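You operate a simulated robot arm through the tools that you are given. There is no shell and no other tool. Be economical: measure what you need, move in short steps, check, and stop when the job is done.

Carry out the task below with a simulated two-armed robot. There is one attempt and no reset: what you move stays moved.

TASK
Change the green roll on the roll post for the orange one.
Fine: hold the post to turn the cone nut; green roll in the red tray, nut screwed on again.

The check looks at the end state, three seconds after you hand in, the way a careful person would. Anything else that was tipped, shoved, dropped, spilled or broken makes it a failure.

THE ROBOT
Two 7-joint arms with three-finger grippers on one trunk, on a base that drives. Base frame: it is fixed to the floor where the robot stands at the start and does not move with it; the origin is under the middle of the robot, x ahead of it, y to its left, z up. Units: mm, degrees, N and s.
The left shoulder is at the start at [37, 154, 1022], the right one opposite. With the tool pointing down near the work surface each hand reaches from about 220 to 620 mm from the robot's upright axis, wherever it stands, measured 20 degrees to its own side. Places, roughly: narrow roll (6x6x6 cm) [500, 0, 800]; red tray [500, 700, 700]; roll post [500, 0, 800]; roll post (21x9x10 cm) [500, -100, 800]; side table [600, -200, 800]. Payload 2.69 kg a hand.
The TCP of each hand is the grasp point between the finger pads, 29 mm short of the fingertips. In the tool frame z runs along the fingers and y along their closing line. Largest opening 120 mm; the body of the gripper starts 78 mm behind the TCP.
Orientation is that of the tool frame in the base frame, as a unit quaternion [w, x, y, z]. With the fingers straight down and closing along the base's y, the tool's x points along the base's -x, its y along +y and its z along -z.

THE INTERFACE
- The arms move only by the tool servo_tool. It takes "left_series", "right_series" or both (then of equal length, played together; a hand with none holds still); each is a list of rows, each a list of 7 numbers: the shift along the base's x, y, z in mm, then the turn, a rotation vector about the base's x, y, z in degrees, then the gripper command, from -1 (fully open) to 1 (shut), values between in proportion. In form: [[x, y, z, ax, ay, az, claw], ...]. A call has 1 to 20 rows; each row shifts and turns the commanded pose from where the row before left it. Rows are played at 5 a second. More than 50 mm and 8.6 degrees between two rows, or a gripper value outside its range, and nothing of the call is played. Where a pose cannot be reached the arm comes as near as it can. A force on the tool above 40 N (or 10 N above the force at the start of the call, whichever is more), or a blocked arm, ends the call early, and 0.2 s more pass. Each finger halts on what it meets, pressing with about 24 N; the grip force reading is that of the motor and also rises with nothing between the fingers. The clock runs only during rows and for 0.2 s after the last one: add rows that do not move to give the fingers time. The reply holds the time, the measured pose of the TCP, the force on the tool along the base axes, the opening and the grip force, in the units named above and with some noise, with the torque about the TCP (base axes, N m) and any sound that the robot's microphone picked up.
- Cameras (640 x 400 px; columns grow to the right, rows downward): "scene" is now at [146, 19.5, 1204.9]; the picture's right is [0.20, -0.98, 0.00], its down [-0.23, -0.05, -0.97] and it looks along [0.95, 0.19, -0.23] (base axes); focal length 214 px, centre (320, 200). "left" rides on the left gripper at [63, 0, -104] in its tool frame; the picture's right is [0.00, 1.00, 0.00], its down [-0.83, 0.00, -0.56] and it looks along [-0.56, 0.00, 0.83] (tool axes); focal length 275 px, centre (320, 200). "right" rides on the right gripper at [63, 0, -104] in its tool frame; the picture's right is [0.00, 1.00, 0.00], its down [-0.83, 0.00, -0.56] and it looks along [-0.56, 0.00, 0.83] (tool axes); focal length 275 px, centre (320, 200). There is no depth. A picture from a camera that has moved, and an enlarged one, comes with that camera's place and axes in the base frame and with its lens.
- capture(camera): a new picture of that camera. It takes no simulated time.
- move_column(by): slides the trunk up (or, below 0, down) by that many mm; the arms and the scene camera ride with it, the base frame stays. It gives what a move gives, with no picture.
- drive_base(legs): drives the robot by 1 to 6 legs, each [ahead, left, turn to the left] in mm, mm and degrees, along the robot's own axes; the way and the turn of a leg run together, so that a leg with both is an arc; at most 1500 mm and 180 degrees a leg. The arms and the cameras ride along, it lands a little off, and it stops where it bumps. It gives what a move gives.
- turn_head(pan, tilt): turns the head with the scene camera to pan (to the left, within 80 degrees either way) and tilt (down, from -29 to 69), counted from straight ahead of the robot. It gives what a move gives.
- close_up(camera, box): a new picture of the part [left, top, right, bottom] of that camera's present view, enlarged. It takes no simulated time.
- finish_job(): hands the job in; it is judged then, once.

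Work in short steps. Places have to be worked out from the pictures, the camera data and where the tool is seen: move nearer, look again, correct. Check each grasp and each placing, and mend what went wrong. You have 120 turns and 88 pictures in all, those below and enlarged ones among them. Open the grippers and draw the arms clear of the work before you hand the job in, unless the task says otherwise; then end with one line.

The tools are called after "Request:" by a JSON object that holds its "api" and its "payload". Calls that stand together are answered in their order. servo_tool: Moves the arms, as the interface text tells. Its arguments: {"type":"object","properties":{"left_series":{"type":"array"},"right_series":{"type":"array"}},"required":[]} The other tools are called the same way: move_column (by) slides the trunk up or down; drive_base (legs) drives the base; turn_head (pan, tilt) turns the head that bears the scene camera; capture (camera) takes a picture; close_up (camera, box) takes an enlarged picture of a part of a camera's view; finish_job () hands the job in.

At the start:

```text
t: 0.0
left_tool_pos: [313.9, 138.4, 1168.6]
left_tool_rot: [0.001, 0.0, 1.0, -0.002]
left_wrist_force: [-0.7, 0.0, 0.4]
left_wrist_torque: [0.0, -0.01, -0.02]
left_width: 119.8
left_grip_force: 0.0
right_tool_pos: [317.2, -130.7, 1086.7]
right_tool_rot: [0.0, 0.001, 1.0, 0.0]
right_wrist_force: [-0.3, -0.3, 1.2]
right_wrist_torque: [0.02, -0.03, -0.02]
right_width: 120.1
right_grip_force: 0.1
trunk travel left (down, up): [-388.0, 50.0]
robot x, y, heading: [0.7, 0.5, 0.1]
head pan, tilt: [11.3, 13.4]
```

scene: 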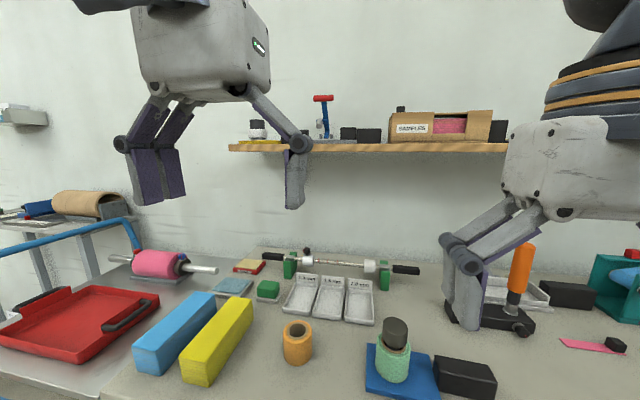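
right: 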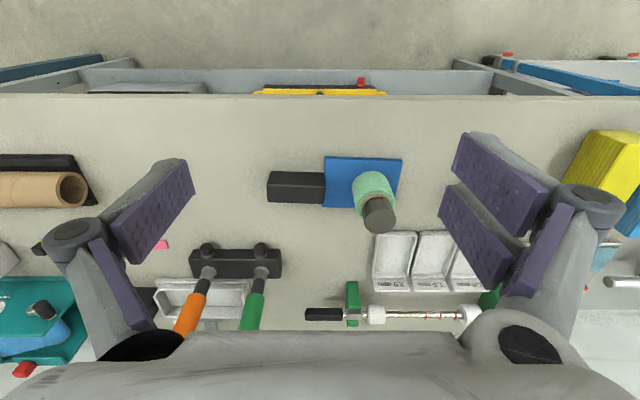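
left: 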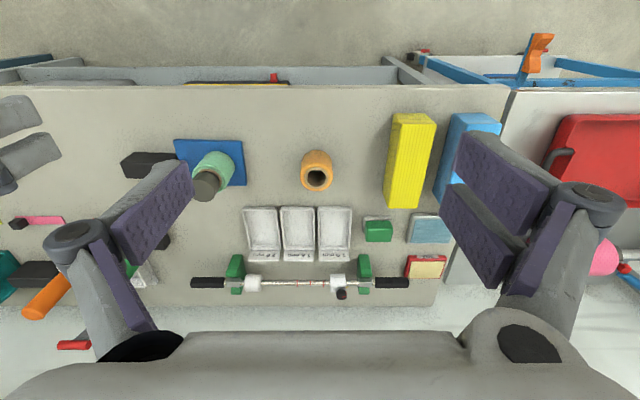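

I start by looking at the roll post and the orange roll enlarged.

Request:
{"api": "close_up", "payload": {"camera": "scene", "box": [260, 290, 520, 400]}}

Request:
{"api": "close_up", "payload": {"camera": "right", "box": [240, 130, 480, 280]}}

Request:
{"api": "close_up", "payload": {"camera": "left", "box": [110, 110, 430, 310]}}

```text
2.46 times, centred on (390, 345) of scene
camera zoom: at [146.0, 19.5, 1204.9], right [0.2, -0.98, 0.0], down [-0.23, -0.05, -0.97], along [0.95, 0.19, -0.23], focal length 528 px, centre (148, -157)
```

zoom: 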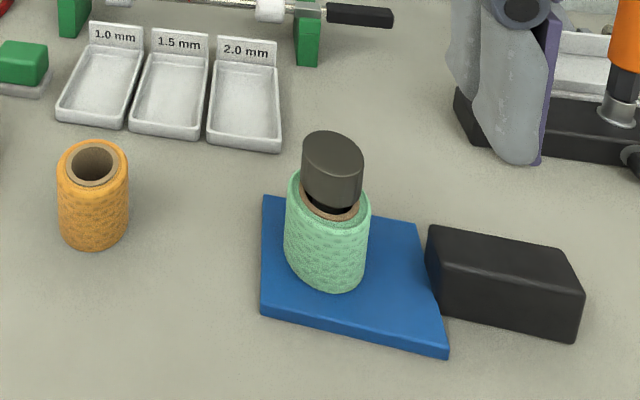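

```text
2.67 times, centred on (360, 205) of right
camera zoom: at [255.0, -130.5, 1190.8], right [0.0, 1.0, 0.0], down [0.83, 0.0, 0.56], along [0.56, 0.0, -0.83], focal length 734 px, centre (213, 187)
```

zoom: 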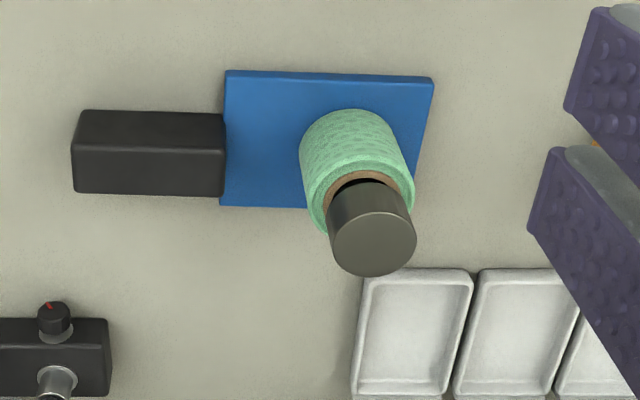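

```text
2.00 times, centred on (270, 210) of left
camera zoom: at [250.9, 140.4, 1272.2], right [0.0, 1.0, 0.0], down [0.83, 0.0, 0.56], along [0.56, 0.0, -0.83], focal length 551 px, centre (420, 180)
```

zoom: 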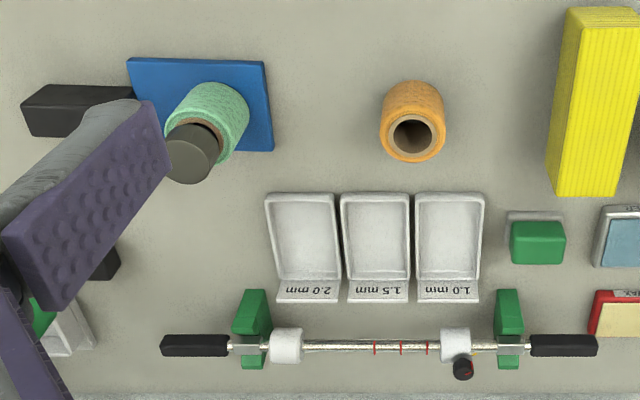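

Triangulating: plate spans about x 437–531, y −124…−3 (top z≈802); nut axis ≈(488,−48), top z≈887; black block ≈ x 470–500, y −213…−124, top z≈835; orange roll ≈(485,132). I turn the right hand 90° and hover it over the block.

Request:
{"api": "servo_tool", "payload": {"right_series": [[15.2, -3.5, -8, 0, 0, 8.2, -0.33], [15.2, -3.5, -8, 0, 0, 8.2, -0.33], [15.2, -3.5, -8, 0, 0, 8.2, -0.33], [15.2, -3.5, -8, 0, 0, 8.2, -0.33], [15.2, -3.5, -8, 0, 0, 8.2, -0.33], [15.2, -3.5, -8, 0, 0, 8.2, -0.33], [15.2, -3.5, -8, 0, 0, 8.2, -0.33], [15.2, -3.5, -8, 0, 0, 8.2, -0.33], [15.2, -3.5, -8, 0, 0, 8.2, -0.33], [15.2, -3.5, -8, 0, 0, 8.2, -0.33], [15, -4, -7, 0, 0, 8, -0.33], [0, 0, 0, 0, 0, 0, -0.33], [0, 0, 0, 0, 0, 0, -0.33]]}}

```text
t: 2.8
left_tool_pos: [314.2, 139.4, 1167.9]
left_tool_rot: [0.001, 0.0, 1.0, -0.002]
left_wrist_force: [-0.2, -0.5, 0.5]
left_wrist_torque: [-0.02, 0.0, 0.01]
left_width: 120.0
left_grip_force: 0.1
right_tool_pos: [485.5, -169.5, 1000.1]
right_tool_rot: [0.0, 0.708, -0.706, 0.001]
right_wrist_force: [0.1, 0.0, -1.2]
right_wrist_torque: [0.01, 0.0, -0.02]
right_width: 79.9
right_grip_force: 0.1
trunk travel left (down, up): [-388.0, 50.0]
robot x, y, heading: [1.1, -5.6, -0.0]
head pan, tilt: [11.3, 13.4]
```

Request:
{"api": "capture", "payload": {"camera": "right"}}

Request:
{"api": "turn_head", "payload": {"pan": -5, "tilt": 45}}

Request:
{"api": "capture", "payload": {"camera": "scene"}}

```text
81 pictures are left
camera right: at [485.8, -232.4, 1103.4], right [-1.0, -0.01, 0.0], down [0.0, 0.83, 0.56], along [0.0, 0.56, -0.83], focal length 275 px, centre (320, 200)
```

right: 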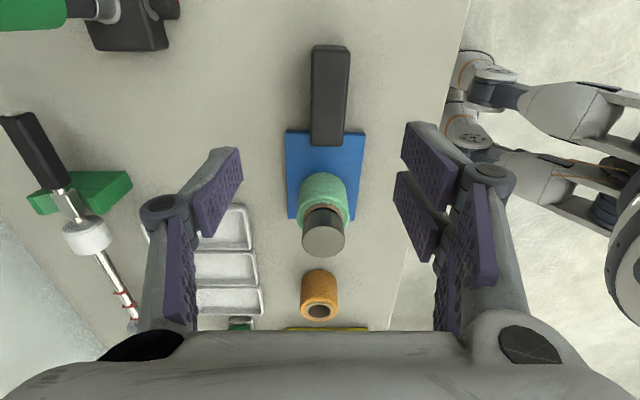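

```text
t: 3.8
left_tool_pos: [313.5, 139.8, 1168.2]
left_tool_rot: [0.001, 0.0, 1.0, -0.002]
left_wrist_force: [-0.1, 0.0, -0.5]
left_wrist_torque: [-0.02, 0.0, 0.03]
left_width: 119.9
left_grip_force: 0.2
right_tool_pos: [484.8, -168.5, 999.5]
right_tool_rot: [-0.001, -0.707, 0.707, 0.0]
right_wrist_force: [0.1, -0.8, 0.9]
right_wrist_torque: [0.02, 0.0, 0.0]
right_width: 79.8
right_grip_force: 0.1
trunk travel left (down, up): [-388.0, 50.0]
robot x, y, heading: [-3.1, 0.3, 0.0]
head pan, tilt: [-5.0, 45.0]
```

```text
80 pictures are left
camera scene: at [135.5, -5.8, 1155.5], right [-0.09, -1.0, 0.0], down [-0.7, 0.06, -0.71], along [0.7, -0.06, -0.71], focal length 214 px, centre (320, 200)
```

scene: 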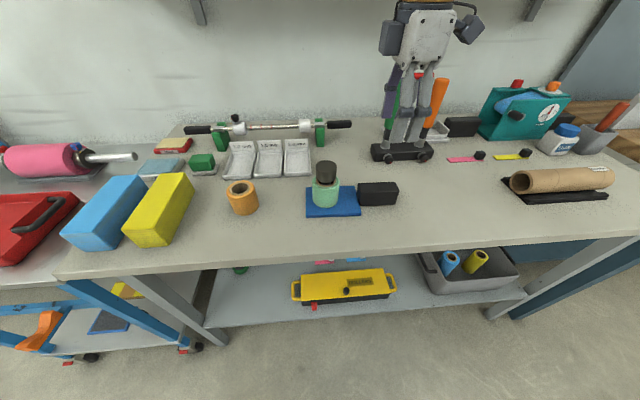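

The block is centred near x≈477, y≈−167, 35 mm wide. I lower the right hand over it, still open.

Request:
{"api": "servo_tool", "payload": {"right_series": [[-4, 0, -30, 0, 0, 0, -0.33], [-4, 0, -30, 0, 0, 0, -0.33], [0, 0, -30, 0, 0, 0, -0.33], [0, 0, -20, 0, 0, 0, -0.33], [0, 0, -20, 0, 0, 0, -0.33], [0, 0, 0, 0, 0, 0, -0.33]]}}

Request:
{"api": "capture", "payload": {"camera": "right"}}

Request:
{"api": "close_up", "payload": {"camera": "scene", "box": [200, 100, 440, 250]}}

```text
t: 5.2
left_tool_pos: [314.9, 138.8, 1168.2]
left_tool_rot: [0.0, 0.0, 1.0, -0.002]
left_wrist_force: [0.5, 0.3, 0.4]
left_wrist_torque: [0.01, 0.03, 0.03]
left_width: 119.6
left_grip_force: 0.0
right_tool_pos: [476.7, -167.7, 869.9]
right_tool_rot: [0.001, 0.707, -0.707, 0.0]
right_wrist_force: [-0.2, 1.1, 0.7]
right_wrist_torque: [0.0, 0.01, 0.0]
right_width: 79.7
right_grip_force: 0.0
trunk travel left (down, up): [-388.0, 50.0]
robot x, y, heading: [-3.1, -0.5, -0.3]
head pan, tilt: [-5.0, 45.0]
```

```text
79 pictures are left
camera right: at [476.0, -231.4, 973.4], right [-1.0, 0.0, 0.0], down [0.0, 0.83, 0.56], along [0.0, 0.56, -0.83], focal length 275 px, centre (320, 200)
```

right: 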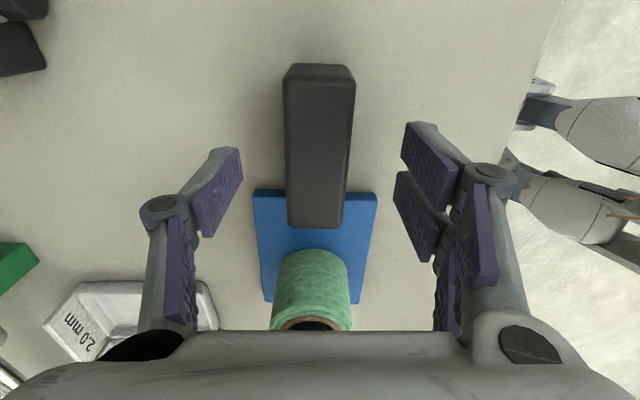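

```text
2.67 times, centred on (320, 175) of scene
camera zoom: at [135.4, -5.9, 1155.5], right [-0.09, -1.0, 0.0], down [-0.7, 0.06, -0.71], along [0.7, -0.06, -0.71], focal length 572 px, centre (320, 267)
```

zoom: 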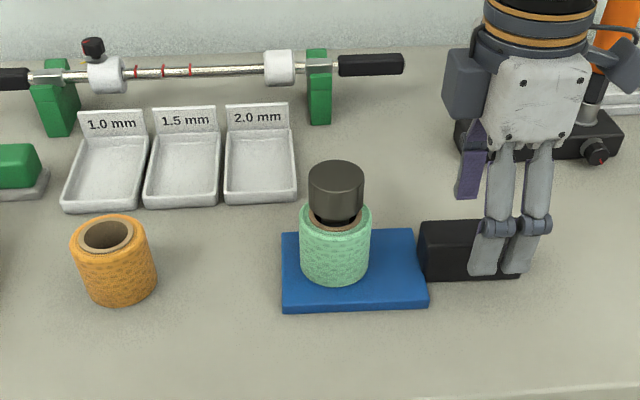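

The block is centred between the fingers (x≈476). I go down to z≈826 and close.

Request:
{"api": "servo_tool", "payload": {"right_series": [[0, 0, -22, 0, 0, 0, -0.33], [0, 0, -21, 0, 0, 0, -0.33], [0, 0, 0, 0, 0, 0, -0.33], [0, 0, 0, 0, 0, 0, 0.2], [0, 0, 0, 0, 0, 0, 0.5], [0, 0, 0, 0, 0, 0, 1], [0, 0, 0, 0, 0, 0, 1]]}}

Request:
{"api": "capture", "payload": {"camera": "right"}}

```text
t: 6.8
left_tool_pos: [313.8, 138.8, 1168.6]
left_tool_rot: [0.002, 0.0, 1.0, -0.002]
left_wrist_force: [-0.2, -0.8, 0.5]
left_wrist_torque: [-0.01, -0.01, 0.0]
left_width: 120.0
left_grip_force: 0.1
right_tool_pos: [475.3, -167.2, 827.9]
right_tool_rot: [-0.001, 0.708, -0.707, 0.001]
right_wrist_force: [-1.5, 0.2, 11.6]
right_wrist_torque: [0.22, 0.18, -0.05]
right_width: 33.7
right_grip_force: 23.6
trunk travel left (down, up): [-388.0, 50.0]
robot x, y, heading: [0.1, -3.8, 0.3]
head pan, tilt: [-5.0, 45.0]
```

```text
77 pictures are left
camera right: at [475.8, -230.8, 932.6], right [-1.0, 0.0, 0.0], down [0.0, 0.83, 0.56], along [0.0, 0.56, -0.83], focal length 275 px, centre (320, 200)
```

right: 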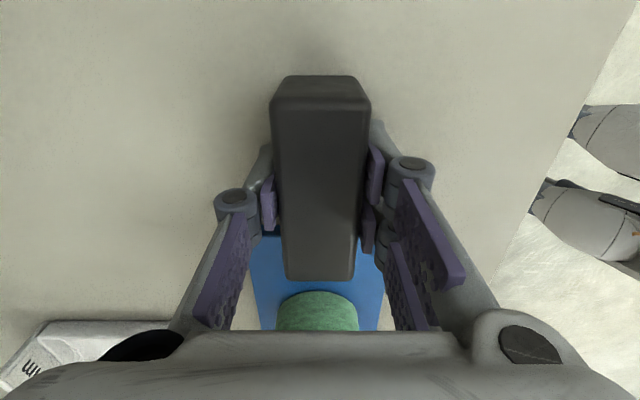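

The block is held (33.7 mm). Now I bring the left hand above the nut, turned −90° so that it has a long loosening stroke, and look.

Request:
{"api": "servo_tool", "payload": {"left_series": [[15.4, -16.8, -12, 0, 0, -8.2, -0.2], [15.4, -16.8, -12, 0, 0, -8.2, -0.2], [15.4, -16.8, -12, 0, 0, -8.2, -0.2], [15.4, -16.8, -12, 0, 0, -8.2, -0.2], [15.4, -16.8, -12, 0, 0, -8.2, -0.2], [15.4, -16.8, -12, 0, 0, -8.2, -0.2], [15.4, -16.8, -12, 0, 0, -8.2, -0.2], [15.4, -16.8, -12, 0, 0, -8.2, -0.2], [15.4, -16.8, -12, 0, 0, -8.2, -0.2], [15.4, -16.8, -12, 0, 0, -8.2, -0.2], [15, -17, -12, 0, 0, -8, -0.2], [0, 0, 0, 0, 0, 0, -0.2], [0, 0, 0, 0, 0, 0, -0.2]]}}

Request:
{"api": "capture", "payload": {"camera": "left"}}

Request:
{"api": "capture", "payload": {"camera": "scene"}}

```text
t: 9.6
left_tool_pos: [476.1, -41.9, 1035.1]
left_tool_rot: [0.001, 0.706, 0.708, -0.002]
left_wrist_force: [0.1, 0.5, 0.1]
left_wrist_torque: [-0.02, 0.0, 0.03]
left_width: 71.9
left_grip_force: 0.1
left hand out of reach, approached as far as the arm can: row 11
right_tool_pos: [476.2, -167.4, 827.7]
right_tool_rot: [0.001, -0.707, 0.707, 0.0]
right_wrist_force: [2.6, -0.6, 20.5]
right_wrist_torque: [-0.04, 0.24, -0.03]
right_width: 33.5
right_grip_force: 24.3
trunk travel left (down, up): [-388.0, 50.0]
robot x, y, heading: [-0.1, -2.8, -0.1]
head pan, tilt: [-5.0, 45.0]
```

```text
76 pictures are left
camera left: at [475.9, 21.8, 1138.9], right [1.0, 0.0, 0.0], down [0.0, -0.83, 0.56], along [0.0, -0.56, -0.83], focal length 275 px, centre (320, 200)
```

left: 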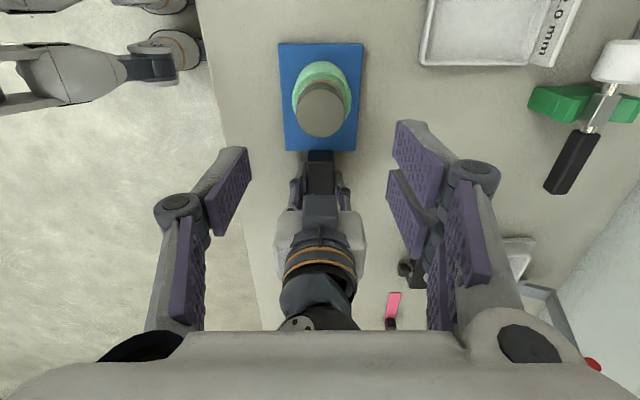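

```text
75 pictures are left
camera scene: at [134.6, -5.5, 1155.6], right [-0.09, -1.0, 0.0], down [-0.7, 0.06, -0.71], along [0.7, -0.06, -0.71], focal length 214 px, centre (320, 200)
```

scene: 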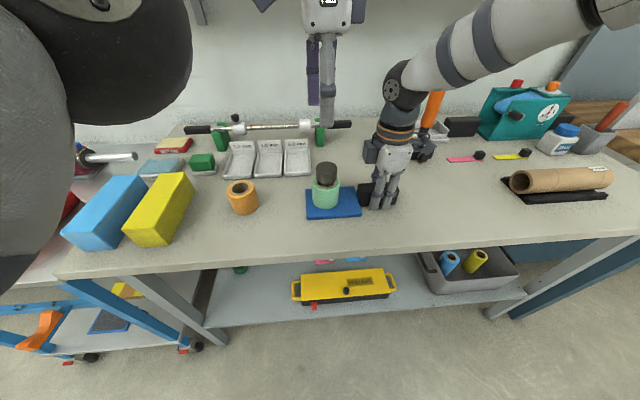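

Nut axis now reads about (477…480, −48). I lower the left hand to look closer before engaging, and ease the right hand up 2 mm since it presses the table.

Request:
{"api": "servo_tool", "payload": {"left_series": [[0, -2, -25, 0, 0, 0, -0.2], [0, -2, -25, 0, 0, 0, -0.2], [0, -1, -25, 0, 0, 0, -0.2], [0, 0, 0, 0, 0, 0, -0.2], [0, 0, 0, 0, 0, 0, -0.2]], "right_series": [[0, 0, 1, 0, 0, 0, 1], [0, 0, 1, 0, 0, 0, 1], [0, 0, 0, 0, 0, 0, 1], [0, 0, 0, 0, 0, 0, 1], [0, 0, 0, 0, 0, 0, 1]]}}

Request:
{"api": "capture", "payload": {"camera": "left"}}

```text
t: 10.8
left_tool_pos: [475.3, -50.2, 958.1]
left_tool_rot: [0.0, 0.706, 0.708, -0.002]
left_wrist_force: [-0.5, -0.5, 0.5]
left_wrist_torque: [-0.02, 0.05, 0.02]
left_width: 71.9
left_grip_force: 0.0
right_tool_pos: [475.9, -167.9, 828.2]
right_tool_rot: [0.001, 0.707, -0.707, 0.0]
right_wrist_force: [-0.8, 1.2, 0.1]
right_wrist_torque: [0.09, -0.09, 0.08]
right_width: 33.5
right_grip_force: 24.3
trunk travel left (down, up): [-388.0, 50.0]
robot x, y, heading: [-0.8, 1.8, 0.3]
head pan, tilt: [-5.0, 45.0]
```

```text
74 pictures are left
camera left: at [475.2, 13.9, 1062.5], right [1.0, 0.0, 0.0], down [0.0, -0.83, 0.56], along [-0.01, -0.56, -0.83], focal length 275 px, centre (320, 200)
```

left: 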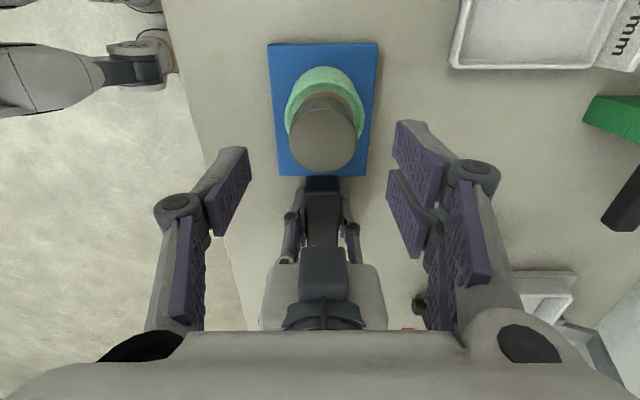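

Combined views put the nut at (477.5, −48), top z≈901, roll top ≈862. I lower to z≈900 (fingertips ≈871) and close on the nut.

Request:
{"api": "servo_tool", "payload": {"left_series": [[1, 1, -20, 0, 0, 0, -0.2], [1, 1, -20, 0, 0, 0, -0.2], [0, 0, -18, 0, 0, 0, -0.2], [0, 0, 0, 0, 0, 0, -0.1], [0, 0, 0, 0, 0, 0, 0.1], [0, 0, 0, 0, 0, 0, 0.3], [0, 0, 0, 0, 0, 0, 1], [0, 0, 0, 0, 0, 0, 1]]}}

Request:
{"api": "capture", "payload": {"camera": "left"}}

Request:
{"api": "close_up", "payload": {"camera": "scene", "box": [240, 60, 440, 240]}}

```text
t: 12.6
left_tool_pos: [477.7, -46.6, 900.3]
left_tool_rot: [-0.001, 0.707, 0.707, -0.002]
left_wrist_force: [0.0, -0.8, 1.3]
left_wrist_torque: [0.02, 0.03, -0.02]
left_width: 40.1
left_grip_force: 24.3
right_tool_pos: [476.5, -168.0, 830.0]
right_tool_rot: [0.001, -0.707, 0.707, 0.0]
right_wrist_force: [0.9, 0.5, -0.2]
right_wrist_torque: [-0.17, 0.01, -0.07]
right_width: 33.7
right_grip_force: 24.0
trunk travel left (down, up): [-388.0, 50.0]
robot x, y, heading: [-4.5, -1.8, 0.1]
head pan, tilt: [-5.0, 45.0]
```

```text
73 pictures are left
camera left: at [477.5, 17.5, 1005.0], right [1.0, 0.0, 0.0], down [0.0, -0.83, 0.56], along [0.0, -0.56, -0.83], focal length 275 px, centre (320, 200)
```

left: 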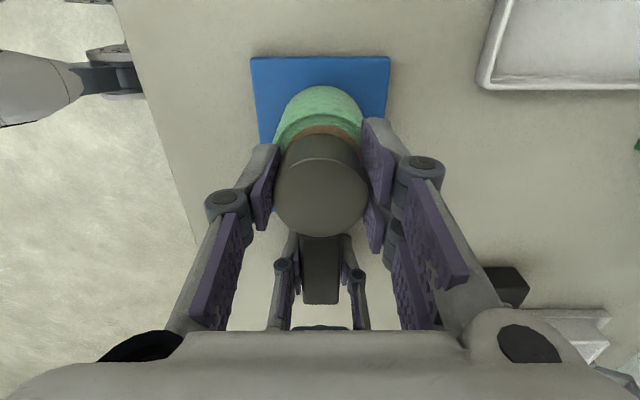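

```text
2.22 times, centred on (340, 150) of scene
camera zoom: at [135.6, -5.9, 1155.4], right [-0.09, -1.0, 0.0], down [-0.7, 0.06, -0.71], along [0.7, -0.06, -0.71], focal length 477 px, centre (276, 311)
```

zoom: 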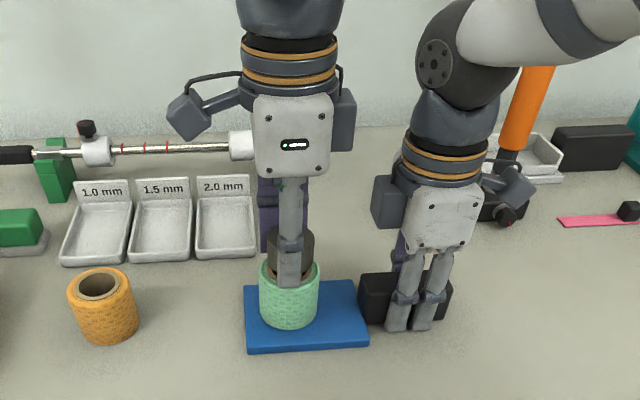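

Nut gripped (40 mm). I turn it counter‑clockwise a little and watch the torque.

Request:
{"api": "servo_tool", "payload": {"left_series": [[0, 0, 0, 0, 0, 8, 1], [0, 0, 0, 0, 0, 8, 1], [0, 0, 0.2, 0, 0, 8, 1], [0, 0, 0.2, 0, 0, 8, 1], [0, 0, 0.2, 0, 0, 8, 1], [0, 0, 0, 0, 0, 0, 1]]}}

Request:
{"api": "capture", "payload": {"camera": "left"}}

```text
t: 14.0
left_tool_pos: [476.2, -46.2, 901.7]
left_tool_rot: [-0.001, 0.422, 0.906, -0.003]
left_wrist_force: [-5.9, -7.3, -4.0]
left_wrist_torque: [-0.13, 0.48, -0.07]
left_width: 40.3
left_grip_force: 23.8
right_tool_pos: [477.9, -168.8, 828.5]
right_tool_rot: [-0.002, 0.707, -0.707, 0.001]
right_wrist_force: [5.2, 6.8, 2.4]
right_wrist_torque: [0.03, -0.07, -0.6]
right_width: 33.6
right_grip_force: 24.2
trunk travel left (down, up): [-388.0, 50.0]
robot x, y, heading: [-0.2, 3.7, 0.0]
head pan, tilt: [-5.0, 45.0]
```

```text
71 pictures are left
camera left: at [436.5, 3.1, 1006.4], right [0.77, 0.64, 0.0], down [0.53, -0.64, 0.56], along [0.35, -0.43, -0.83], focal length 275 px, centre (320, 200)
```

left: 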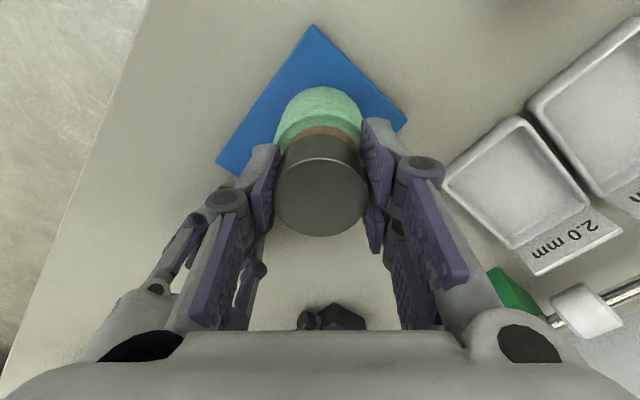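

Base stays put and torque is low. I continue the stroke with slight lift.

Request:
{"api": "servo_tool", "payload": {"left_series": [[0, 0, 0.05, 0, 0, 8, 1], [0, 0, 0.05, 0, 0, 8, 1], [0, 0, 0.05, 0, 0, 8, 1], [0, 0, 0.05, 0, 0, 8, 1], [0, 0, 0.05, 0, 0, 8, 1], [0, 0, 0.05, 0, 0, 8, 1], [0, 0, 0.05, 0, 0, 8, 1], [0, 0, 0.05, 0, 0, 8, 1], [0, 0, 0.05, 0, 0, 8, 1], [0, 0, 0, 0, 0, 0, 1]]}}

Request:
{"api": "close_up", "payload": {"camera": "scene", "box": [240, 60, 440, 240]}}

```text
t: 16.2
left_tool_pos: [476.5, -46.7, 903.5]
left_tool_rot: [0.001, -0.192, 0.981, -0.002]
left_wrist_force: [-4.5, -17.9, -8.2]
left_wrist_torque: [-0.38, 0.33, -0.04]
left_width: 40.1
left_grip_force: 24.2
right_tool_pos: [477.3, -168.7, 829.6]
right_tool_rot: [0.0, -0.707, 0.707, 0.0]
right_wrist_force: [5.4, 16.5, 9.0]
right_wrist_torque: [0.4, -0.15, -0.59]
right_width: 33.9
right_grip_force: 23.9
trunk travel left (down, up): [-388.0, 50.0]
robot x, y, heading: [-0.1, -1.3, 0.0]
head pan, tilt: [-5.0, 45.0]
```

```text
2.22 times, centred on (340, 150) of scene
camera zoom: at [135.4, -6.0, 1155.5], right [-0.09, -1.0, 0.0], down [-0.7, 0.06, -0.71], along [0.7, -0.06, -0.71], focal length 477 px, centre (276, 311)
```

zoom: 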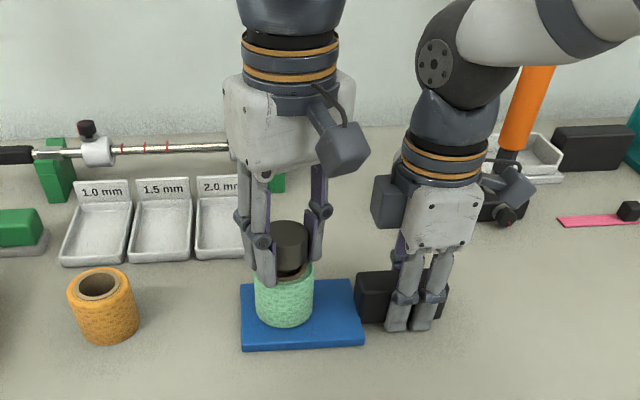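

There is a side load of ~18 N building along y; I shift the left hand −3 mm in y and release some lift, then look.

Request:
{"api": "servo_tool", "payload": {"left_series": [[-0.5, -1.5, -0.5, 0, 0, 0, 1], [-0.5, -1.5, -0.3, 0, 0, 0, 1], [0, 0, 0, 0, 0, 0, 1]]}}

Request:
{"api": "capture", "payload": {"camera": "left"}}

```text
t: 17.0
left_tool_pos: [475.2, -48.6, 902.7]
left_tool_rot: [0.002, -0.191, 0.982, 0.001]
left_wrist_force: [-3.7, 0.6, -0.7]
left_wrist_torque: [-0.05, 0.15, 0.01]
left_width: 40.1
left_grip_force: 24.2
right_tool_pos: [476.5, -169.6, 828.7]
right_tool_rot: [-0.001, -0.707, 0.707, 0.0]
right_wrist_force: [4.7, 0.4, 3.6]
right_wrist_torque: [0.68, -0.1, -0.53]
right_width: 33.6
right_grip_force: 23.9
trunk travel left (down, up): [-388.0, 50.0]
robot x, y, heading: [-1.1, 0.2, 0.0]
head pan, tilt: [-5.0, 45.0]
```

```text
69 pictures are left
camera left: at [417.3, -71.3, 1006.7], right [-0.37, 0.93, 0.0], down [0.77, 0.31, 0.56], along [0.52, 0.21, -0.83], focal length 275 px, centre (320, 200)
```

left: 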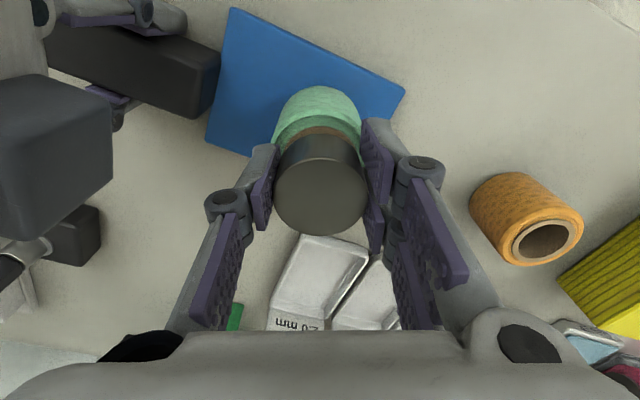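

Loads are gone and the nut has followed the hand up ~2 mm. I open to 60 mm, swing back to yaw −115°, and regrip.

Request:
{"api": "servo_tool", "payload": {"left_series": [[0, 0, 0, 0, 0, 0, 0.1], [0, 0, 0, 0, 0, 0, 0], [0, 0, 0, 0, 0, -8.5, 0], [0, 0, 0, 0, 0, -8.5, 0], [0, 0, 0, 0, 0, -8.5, 0], [0, 0, 0, 0, 0, -8.5, 0], [0, 0, 0, 0, 0, -8.5, 0], [0, 0, 0, 0, 0, -8.5, 0], [0, 0, 0, 0, 0, -8.5, 0], [0, 0, 0, 0, 0, -8.5, 0], [0, 0, 0, 0, 0, -8.5, 0], [0, 0, 0, 0, 0, -8.5, 0], [0, 0, 0, 0, 0, -8.5, 0], [0, 0, 0, 0, 0, -8.5, 0], [0, 0, 0, 0, 0, -8.5, 0], [0, 0, 0, 0, 0, -8.5, 0], [0, 0, 0, 0, 0, -8.5, 0], [0, 0, 0, 0, 0, -8.5, 0], [0, 0, 0, 0, 0, 0, 0]]}}

Request:
{"api": "capture", "payload": {"camera": "left"}}

Request:
{"api": "close_up", "payload": {"camera": "scene", "box": [240, 60, 440, 240]}}

```text
t: 21.0
left_tool_pos: [475.9, -48.9, 902.3]
left_tool_rot: [-0.002, 0.839, 0.544, -0.002]
left_wrist_force: [1.6, 0.3, -1.3]
left_wrist_torque: [-0.01, -0.02, 0.0]
left_width: 60.0
left_grip_force: 0.0
right_tool_pos: [476.2, -168.3, 830.3]
right_tool_rot: [0.0, 0.707, -0.707, 0.0]
right_wrist_force: [-1.2, -0.4, -1.4]
right_wrist_torque: [-0.16, 0.0, 0.03]
right_width: 33.6
right_grip_force: 24.7
trunk travel left (down, up): [-388.0, 50.0]
robot x, y, heading: [1.8, -0.5, 0.1]
head pan, tilt: [-5.0, 45.0]
```

```text
68 pictures are left
camera left: at [501.7, 8.8, 1007.0], right [0.91, -0.41, 0.0], down [-0.34, -0.76, 0.56], along [-0.23, -0.51, -0.83], focal length 275 px, centre (320, 200)
```

left: 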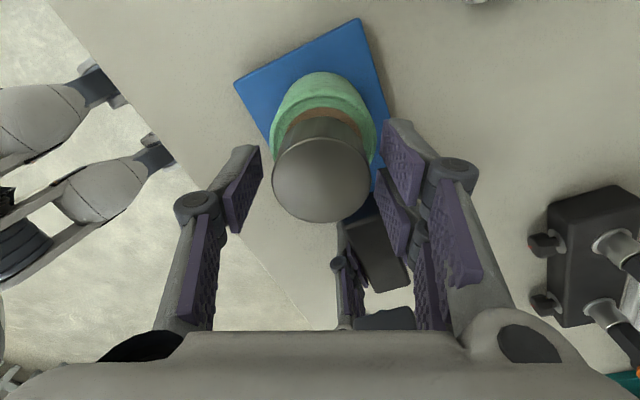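

```text
2.22 times, centred on (340, 150) of scene
camera zoom: at [135.6, -5.9, 1155.4], right [-0.09, -1.0, 0.0], down [-0.7, 0.06, -0.71], along [0.7, -0.06, -0.71], focal length 477 px, centre (276, 311)
```

zoom: 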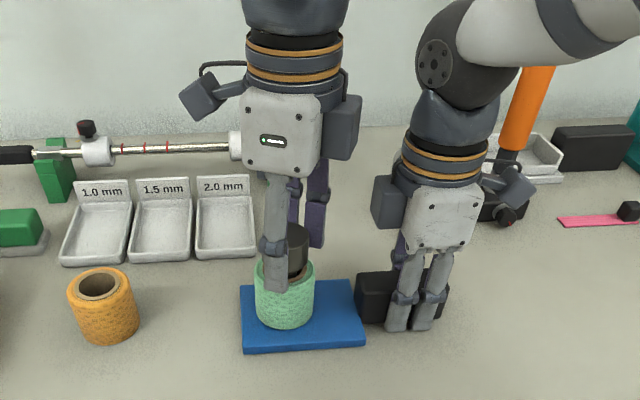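

Nut stands ~3–4 mm toward +y of my grip centre. I correct, close, and run the next stroke of ~140° with the hand following up.

Request:
{"api": "servo_tool", "payload": {"left_series": [[1, 3, -1, 0, 0, 0, 0], [0, 0, 0, 0, 0, 0, 0.2], [0, 0, 0, 0, 0, 0, 1], [0, 0, 0, 0, 0, 0, 1], [0, 0, 0.05, 0, 0, 8.5, 1], [0, 0, 0.05, 0, 0, 8.5, 1], [0, 0, 0.05, 0, 0, 8.5, 1], [0, 0, 0.05, 0, 0, 8.5, 1], [0, 0, 0.05, 0, 0, 8.5, 1], [0, 0, 0.05, 0, 0, 8.5, 1], [0, 0, 0.05, 0, 0, 8.5, 1], [0, 0, 0.05, 0, 0, 8.5, 1], [0, 0, 0, 0, 0, 0, 1]]}}

```text
t: 23.8
left_tool_pos: [476.8, -45.5, 901.9]
left_tool_rot: [0.001, 0.389, 0.921, -0.002]
left_wrist_force: [-1.6, 0.4, 0.4]
left_wrist_torque: [-0.04, 0.15, 0.03]
left_width: 39.6
left_grip_force: 24.1
right_tool_pos: [477.1, -168.2, 829.4]
right_tool_rot: [0.0, -0.707, 0.708, 0.0]
right_wrist_force: [1.0, -1.3, -1.2]
right_wrist_torque: [-0.07, -0.09, -0.07]
right_width: 33.7
right_grip_force: 24.0
trunk travel left (down, up): [-388.0, 50.0]
robot x, y, heading: [-2.3, -2.6, 0.1]
head pan, tilt: [-5.0, 45.0]
```

Forces are near zero; I continue this stroke.

Request:
{"api": "servo_tool", "payload": {"left_series": [[0, 0, 0.05, 0, 0, 8.5, 1], [0, 0, 0.05, 0, 0, 8.5, 1], [0, 0, 0.05, 0, 0, 8.5, 1], [0, 0, 0.05, 0, 0, 8.5, 1], [0, 0, 0.05, 0, 0, 8.5, 1], [0, 0, 0.05, 0, 0, 8.5, 1], [0, 0, 0.05, 0, 0, 8.5, 1], [0, 0, 0.05, 0, 0, 8.5, 1], [0, 0, 0, 0, 0, 0, 1]]}}

Request:
{"api": "capture", "payload": {"camera": "left"}}

```text
t: 25.8
left_tool_pos: [477.0, -46.5, 903.5]
left_tool_rot: [0.001, -0.192, 0.981, -0.002]
left_wrist_force: [0.2, -0.5, 0.7]
left_wrist_torque: [-0.03, -0.03, 0.02]
left_width: 39.4
left_grip_force: 23.8
right_tool_pos: [476.7, -168.2, 829.5]
right_tool_rot: [0.0, -0.707, 0.707, 0.0]
right_wrist_force: [0.1, -0.1, -2.4]
right_wrist_torque: [-0.14, -0.03, 0.01]
right_width: 33.5
right_grip_force: 23.8
trunk travel left (down, up): [-388.0, 50.0]
robot x, y, heading: [1.7, -0.5, 0.1]
head pan, tilt: [-5.0, 45.0]
```

```text
66 pictures are left
camera left: at [417.9, -69.4, 1007.3], right [-0.37, 0.93, 0.0], down [0.77, 0.31, 0.56], along [0.52, 0.21, -0.83], focal length 275 px, centre (320, 200)
```

left: 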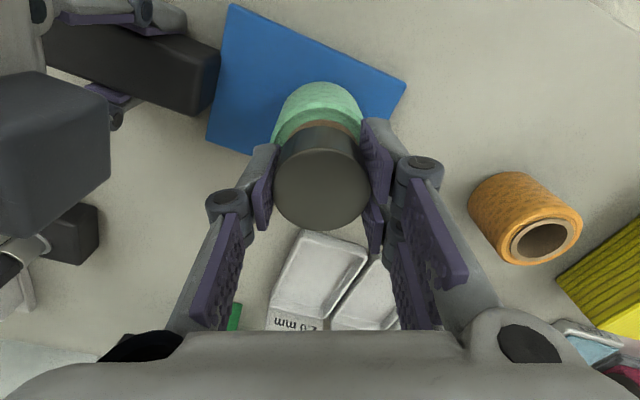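

Forces are zero. I test whether the nut is free by lifting it gently a few mm.

Request:
{"api": "servo_tool", "payload": {"left_series": [[0, 0, 1, 0, 0, 0, 1], [0, 0, 1, 0, 0, 0, 1], [0, 0, 1, 0, 0, 0, 1], [0, 0, 0, 0, 0, 0, 1]]}}

```text
t: 26.8
left_tool_pos: [477.1, -44.9, 905.7]
left_tool_rot: [0.001, -0.191, 0.982, -0.001]
left_wrist_force: [-0.8, 0.4, 0.3]
left_wrist_torque: [-0.01, 0.04, 0.0]
left_width: 39.3
left_grip_force: 23.8
right_tool_pos: [477.5, -168.7, 828.1]
right_tool_rot: [0.0, 0.707, -0.707, 0.0]
right_wrist_force: [-0.1, 0.8, -1.2]
right_wrist_torque: [-0.12, -0.03, -0.02]
right_width: 33.5
right_grip_force: 23.9
trunk travel left (down, up): [-388.0, 50.0]
robot x, y, heading: [0.9, 0.1, 0.3]
head pan, tilt: [-5.0, 45.0]
```

No resistance; I lift 12 mm more and look whether the nut comes away.

Request:
{"api": "servo_tool", "payload": {"left_series": [[0, 0, 3, 0, 0, 0, 1], [0, 0, 3, 0, 0, 0, 1], [0, 0, 3, 0, 0, 0, 1], [0, 0, 3, 0, 0, 0, 1], [0, 0, 0, 0, 0, 0, 1]]}}

Request:
{"api": "capture", "payload": {"camera": "left"}}

Request:
{"api": "close_up", "payload": {"camera": "scene", "box": [240, 60, 440, 240]}}

```text
t: 28.0
left_tool_pos: [477.1, -45.5, 918.6]
left_tool_rot: [0.001, -0.191, 0.982, -0.001]
left_wrist_force: [0.5, 0.0, -0.6]
left_wrist_torque: [0.03, -0.01, -0.04]
left_width: 39.7
left_grip_force: 24.0
right_tool_pos: [476.7, -168.4, 829.9]
right_tool_rot: [-0.001, -0.707, 0.707, 0.0]
right_wrist_force: [-0.2, -0.8, -1.5]
right_wrist_torque: [-0.16, 0.0, 0.06]
right_width: 33.4
right_grip_force: 24.3
trunk travel left (down, up): [-388.0, 50.0]
robot x, y, heading: [-2.5, 2.2, 0.0]
head pan, tilt: [-5.0, 45.0]
```

```text
65 pictures are left
camera left: at [418.5, -69.5, 1022.0], right [-0.37, 0.93, 0.0], down [0.77, 0.31, 0.56], along [0.52, 0.2, -0.83], focal length 275 px, centre (320, 200)
```

left: 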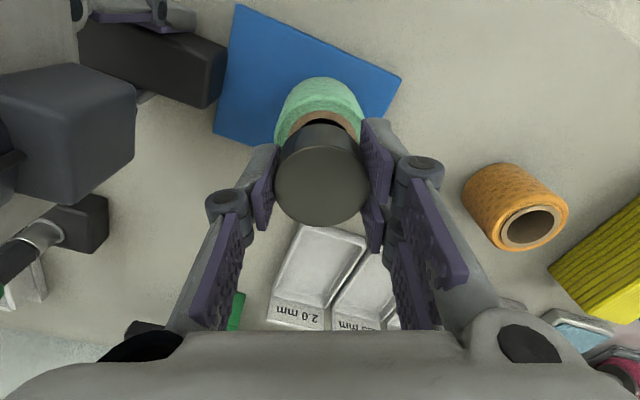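

```text
2.22 times, centred on (340, 150) of scene
camera zoom: at [135.6, -5.9, 1155.4], right [-0.09, -1.0, 0.0], down [-0.7, 0.06, -0.71], along [0.7, -0.06, -0.71], focal length 477 px, centre (276, 311)
```

zoom: 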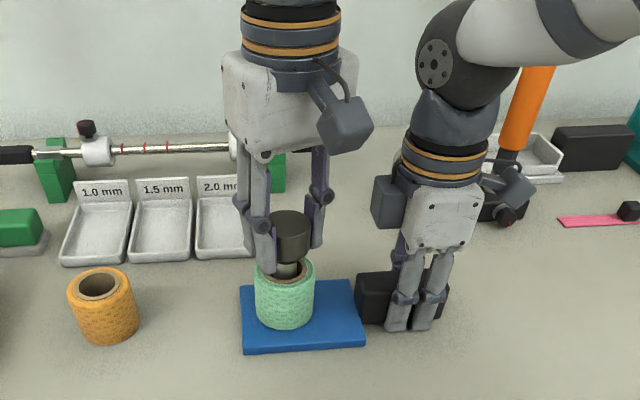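

The nut is free. I lift it clear and retreat the left hand with the nut toward back‑left.

Request:
{"api": "servo_tool", "payload": {"left_series": [[0, 0, 20, 0, 0, 0, 1], [0, 0, 20, 0, 0, 0, 1], [0, 0, 20, 0, 0, 0, 1], [-10, 25, 15, 0, 0, 0, 1], [-20, 40, 15, 0, 0, 0, 1], [-20, 40, 15, 0, 0, 0, 1], [-20, 40, 15, 0, 0, 0, 1], [-20, 40, 15, 0, 0, 0, 1], [-20, 40, 15, 0, 0, 0, 1], [-20, 40, 15, 0, 0, 0, 1], [0, 0, 0, 0, 0, 0, 1]]}}

Request:
{"api": "capture", "payload": {"camera": "scene"}}

Request:
{"api": "close_up", "payload": {"camera": "scene", "box": [200, 120, 440, 240]}}

Request:
{"api": "capture", "payload": {"camera": "left"}}

```text
t: 30.4
left_tool_pos: [348.5, 220.2, 1083.6]
left_tool_rot: [0.001, -0.191, 0.982, -0.001]
left_wrist_force: [0.2, 0.2, -1.3]
left_wrist_torque: [0.03, 0.01, 0.01]
left_width: 39.7
left_grip_force: 24.1
right_tool_pos: [477.1, -169.2, 828.7]
right_tool_rot: [0.0, -0.707, 0.707, 0.0]
right_wrist_force: [-0.6, 0.1, -0.7]
right_wrist_torque: [-0.13, 0.0, -0.02]
right_width: 33.5
right_grip_force: 23.9
trunk travel left (down, up): [-388.0, 50.0]
robot x, y, heading: [1.0, -3.9, 0.0]
head pan, tilt: [-5.0, 45.0]
```

```text
63 pictures are left
camera scene: at [135.8, -6.3, 1155.4], right [-0.09, -1.0, 0.0], down [-0.7, 0.06, -0.71], along [0.7, -0.06, -0.71], focal length 214 px, centre (320, 200)
```

scene: 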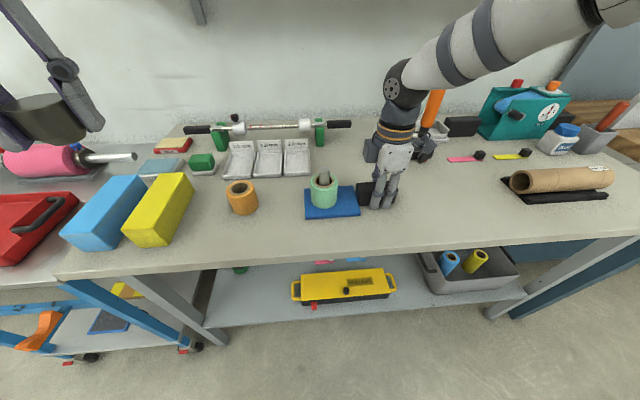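

```text
2.67 times, centred on (320, 180) of scene
camera zoom: at [135.8, -6.3, 1155.4], right [-0.09, -1.0, 0.0], down [-0.7, 0.06, -0.71], along [0.7, -0.06, -0.71], focal length 572 px, centre (320, 253)
```

zoom: 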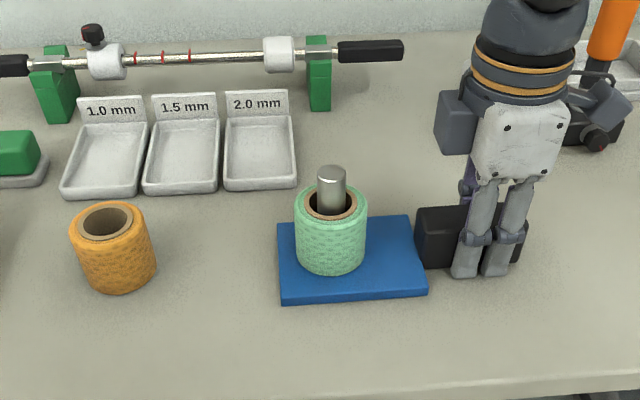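

```text
61 pictures are left
camera left: at [289.1, 197.1, 1187.6], right [-0.37, 0.93, 0.0], down [0.77, 0.31, 0.56], along [0.52, 0.21, -0.83], focal length 275 px, centre (320, 200)
```

left: 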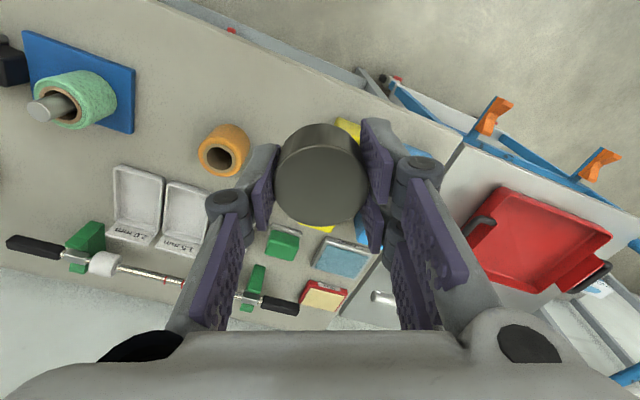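

Nut is in hand, post bare. Now the right hand releases the block, rises, and moves above the green roll.

Request:
{"api": "servo_tool", "payload": {"right_series": [[0, 0, 0, 0, 0, 0, -0.2], [0, 0, 0, 0, 0, 0, -0.5], [0, 0, 10, 0, 0, 0, -0.5], [0, 0, 30, 0, 0, 0, -0.5], [0, 0, 40, 0, 0, 0, -0.5], [0, 0, 40, 0, 0, 0, -0.5], [0, 30, 0, 0, 0, 0, -0.5], [0, 30, 0, 0, 0, 0, -0.5], [0, 30, 0, 0, 0, 0, -0.5], [0, 20, 0, 0, 0, 0, -0.5], [0, 0, 0, 0, 0, 0, -0.5], [0, 0, 0, 0, 0, 0, -0.5]]}}

Request:
{"api": "capture", "payload": {"camera": "right"}}

```text
t: 33.0
left_tool_pos: [348.0, 220.6, 1084.4]
left_tool_rot: [0.002, -0.191, 0.982, -0.001]
left_wrist_force: [0.4, 0.0, 0.0]
left_wrist_torque: [-0.01, -0.02, -0.02]
left_width: 39.8
left_grip_force: 24.1
right_tool_pos: [476.3, -58.0, 947.8]
right_tool_rot: [-0.001, -0.707, 0.708, 0.0]
right_wrist_force: [-0.2, 0.1, 0.4]
right_wrist_torque: [0.02, -0.02, -0.01]
right_width: 90.0
right_grip_force: 0.2
trunk travel left (down, up): [-388.0, 50.0]
robot x, y, heading: [0.6, 1.4, 0.1]
head pan, tilt: [-5.0, 45.0]
```

```text
60 pictures are left
camera right: at [476.9, -121.5, 1052.7], right [-1.0, 0.0, 0.0], down [0.0, 0.83, 0.56], along [0.0, 0.56, -0.83], focal length 275 px, centre (320, 200)
```

right: 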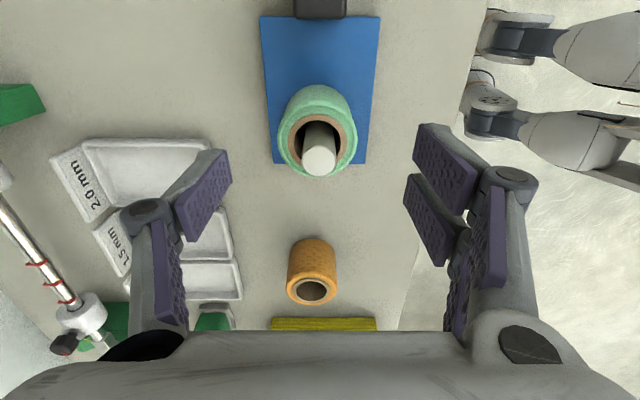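

Roll centred ≈(479,−48), post tip z≈896. I descend around the green roll to z≈840 and close.

Request:
{"api": "servo_tool", "payload": {"right_series": [[2, 10, -10, 0, 0, 0, -0.5], [0, 0, -35, 0, 0, 0, -0.5], [0, 0, -35, 0, 0, 0, -0.5], [0, 0, -27, 0, 0, 0, -0.5], [0, 0, 0, 0, 0, 0, -0.5], [0, 0, 0, 0, 0, 0, -0.2], [0, 0, 0, 0, 0, 0, 0], [0, 0, 0, 0, 0, 0, 0.4], [0, 0, 0, 0, 0, 0, 0.4]]}}

Request:
{"api": "capture", "payload": {"camera": "right"}}

```text
t: 35.0
left_tool_pos: [347.6, 219.8, 1083.5]
left_tool_rot: [0.001, -0.19, 0.982, -0.002]
left_wrist_force: [0.2, 0.7, 0.0]
left_wrist_torque: [0.03, 0.01, 0.01]
left_width: 39.7
left_grip_force: 23.7
right_tool_pos: [478.3, -48.6, 841.2]
right_tool_rot: [0.0, 0.707, -0.707, 0.0]
right_wrist_force: [-0.1, -0.3, -0.4]
right_wrist_torque: [0.0, 0.0, 0.06]
right_width: 56.2
right_grip_force: 24.0
trunk travel left (down, up): [-388.0, 50.0]
robot x, y, heading: [-1.5, 0.7, -0.1]
head pan, tilt: [-5.0, 45.0]
```

```text
59 pictures are left
camera right: at [478.2, -111.2, 946.2], right [-1.0, 0.0, 0.0], down [0.0, 0.83, 0.56], along [0.0, 0.56, -0.83], focal length 275 px, centre (320, 200)
```

right: 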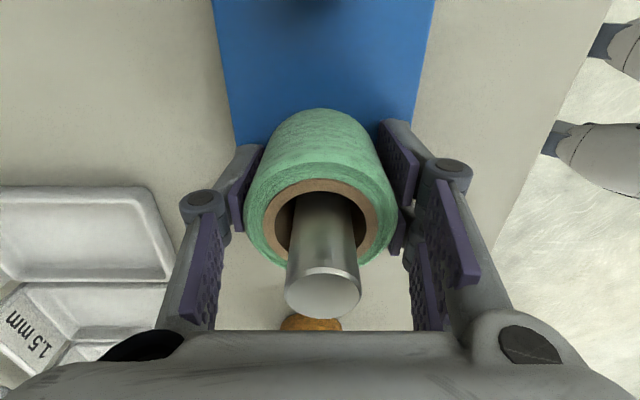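

Green roll gripped (56 mm). I lift it straight up off the post.

Request:
{"api": "servo_tool", "payload": {"right_series": [[0, 0, 10, 0, 0, 0, 0.4], [0, 0, 20, 0, 0, 0, 0.4], [0, 0, 20, 0, 0, 0, 0.4], [0, 0, 20, 0, 0, 0, 0.4], [0, 0, 20, 0, 0, 0, 0.4], [0, 0, 20, 0, 0, 0, 0.4], [0, 0, 5, 0, 0, 0, 0.4], [0, 0, 0, 0, 0, 0, 0.4]]}}

Request:
{"api": "capture", "payload": {"camera": "right"}}

Request:
{"api": "close_up", "payload": {"camera": "scene", "box": [200, 100, 440, 250]}}

```text
t: 36.8
left_tool_pos: [347.8, 219.8, 1084.0]
left_tool_rot: [0.001, -0.191, 0.982, -0.001]
left_wrist_force: [0.0, 0.0, -0.2]
left_wrist_torque: [0.04, 0.0, 0.0]
left_width: 39.3
left_grip_force: 24.3
right_tool_pos: [477.7, -48.8, 956.1]
right_tool_rot: [-0.001, -0.707, 0.707, 0.0]
right_wrist_force: [-0.8, -0.1, 0.2]
right_wrist_torque: [0.0, 0.01, -0.01]
right_width: 56.4
right_grip_force: 24.0
trunk travel left (down, up): [-388.0, 50.0]
robot x, y, heading: [0.9, -1.0, 0.3]
head pan, tilt: [-5.0, 45.0]
```

```text
58 pictures are left
camera right: at [478.8, -112.2, 1060.6], right [-1.0, 0.0, 0.0], down [0.0, 0.83, 0.56], along [0.0, 0.56, -0.83], focal length 275 px, centre (320, 200)
```

right: 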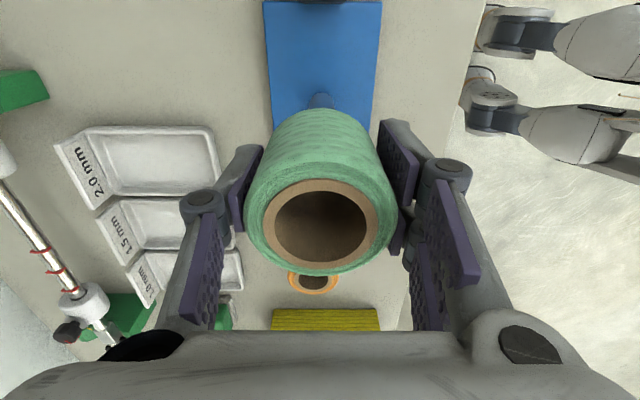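

```text
2.67 times, centred on (320, 175) of scene
camera zoom: at [135.5, -5.9, 1155.4], right [-0.09, -1.0, 0.0], down [-0.7, 0.06, -0.71], along [0.7, -0.06, -0.71], focal length 572 px, centre (320, 267)
```

zoom: 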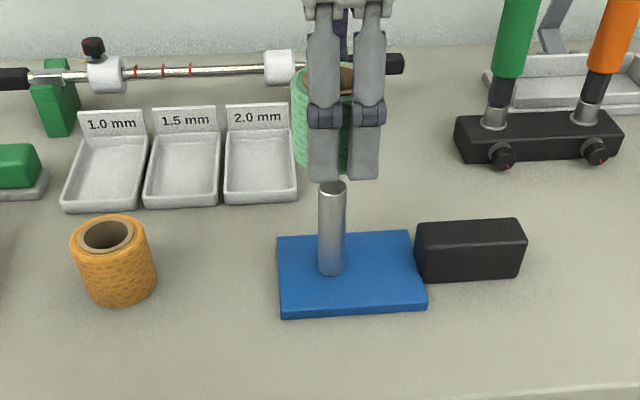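

The roll is off the post. I carry it at this height to a free spot near (415, 50) and lower it part way.

Request:
{"api": "servo_tool", "payload": {"right_series": [[-8, 12, 0, 0, 0, 0, 0.4], [-11, 18, 0, 0, 0, 0, 0.4], [-11, 18, 0, 0, 0, 0, 0.4], [-11, 18, 0, 0, 0, 0, 0.4], [-11, 18, 0, 0, 0, 0, 0.4], [-10, 15, 0, 0, 0, 0, 0.4], [0, 0, -30, 0, 0, 0, 0.4], [0, 0, -30, 0, 0, 0, 0.4], [0, 0, -30, 0, 0, 0, 0.4], [0, 0, -15, 0, 0, 0, 0.4], [0, 0, 0, 0, 0, 0, 0.4]]}}

Request:
{"api": "capture", "payload": {"camera": "scene"}}

```text
t: 39.2
left_tool_pos: [348.3, 218.8, 1083.5]
left_tool_rot: [0.002, -0.191, 0.982, -0.002]
left_wrist_force: [0.7, 0.0, -0.4]
left_wrist_torque: [0.02, 0.02, 0.01]
left_width: 40.1
left_grip_force: 24.3
right_tool_pos: [414.7, 49.0, 852.6]
right_tool_rot: [0.0, 0.707, -0.707, 0.0]
right_wrist_force: [0.2, -0.4, -1.2]
right_wrist_torque: [0.0, 0.02, -0.01]
right_width: 56.5
right_grip_force: 24.4
trunk travel left (down, up): [-388.0, 50.0]
robot x, y, heading: [1.7, -1.0, 0.1]
head pan, tilt: [-5.0, 45.0]
```

```text
56 pictures are left
camera scene: at [135.5, -5.9, 1155.5], right [-0.09, -1.0, 0.0], down [-0.7, 0.06, -0.71], along [0.7, -0.06, -0.71], focal length 214 px, centre (320, 200)
```

scene: 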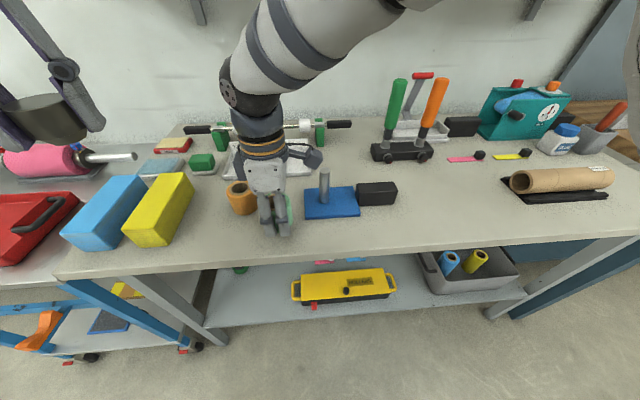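

I lower in small steps until the roll touches the table.

Request:
{"api": "servo_tool", "payload": {"right_series": [[0, 0, -6, 0, 0, 0, 0.4], [0, 0, -6, 0, 0, 0, 0.4], [0, 0, -3, 0, 0, 0, 0.4], [0, 0, -2, 0, 0, 0, 0.4], [0, 0, -2, 0, 0, 0, 0.4], [0, 0, -2, 0, 0, 0, 0.4], [0, 0, -2, 0, 0, 0, 0.4], [0, 0, -2, 0, 0, 0, 0.4], [0, 0, -2, 0, 0, 0, 0.4]]}}

```text
t: 41.2
left_tool_pos: [345.9, 220.3, 1084.1]
left_tool_rot: [0.002, -0.192, 0.981, -0.001]
left_wrist_force: [-0.7, -0.7, -0.8]
left_wrist_torque: [0.02, -0.01, 0.01]
left_width: 39.8
left_grip_force: 23.8
right_tool_pos: [417.8, 50.2, 827.2]
right_tool_rot: [-0.002, 0.707, -0.707, 0.001]
right_wrist_force: [-1.2, 1.5, 29.8]
right_wrist_torque: [0.02, 0.18, -0.02]
right_width: 56.6
right_grip_force: 24.2
trunk travel left (down, up): [-388.0, 50.0]
robot x, y, heading: [0.8, 1.0, 0.1]
head pan, tilt: [-5.0, 45.0]
```

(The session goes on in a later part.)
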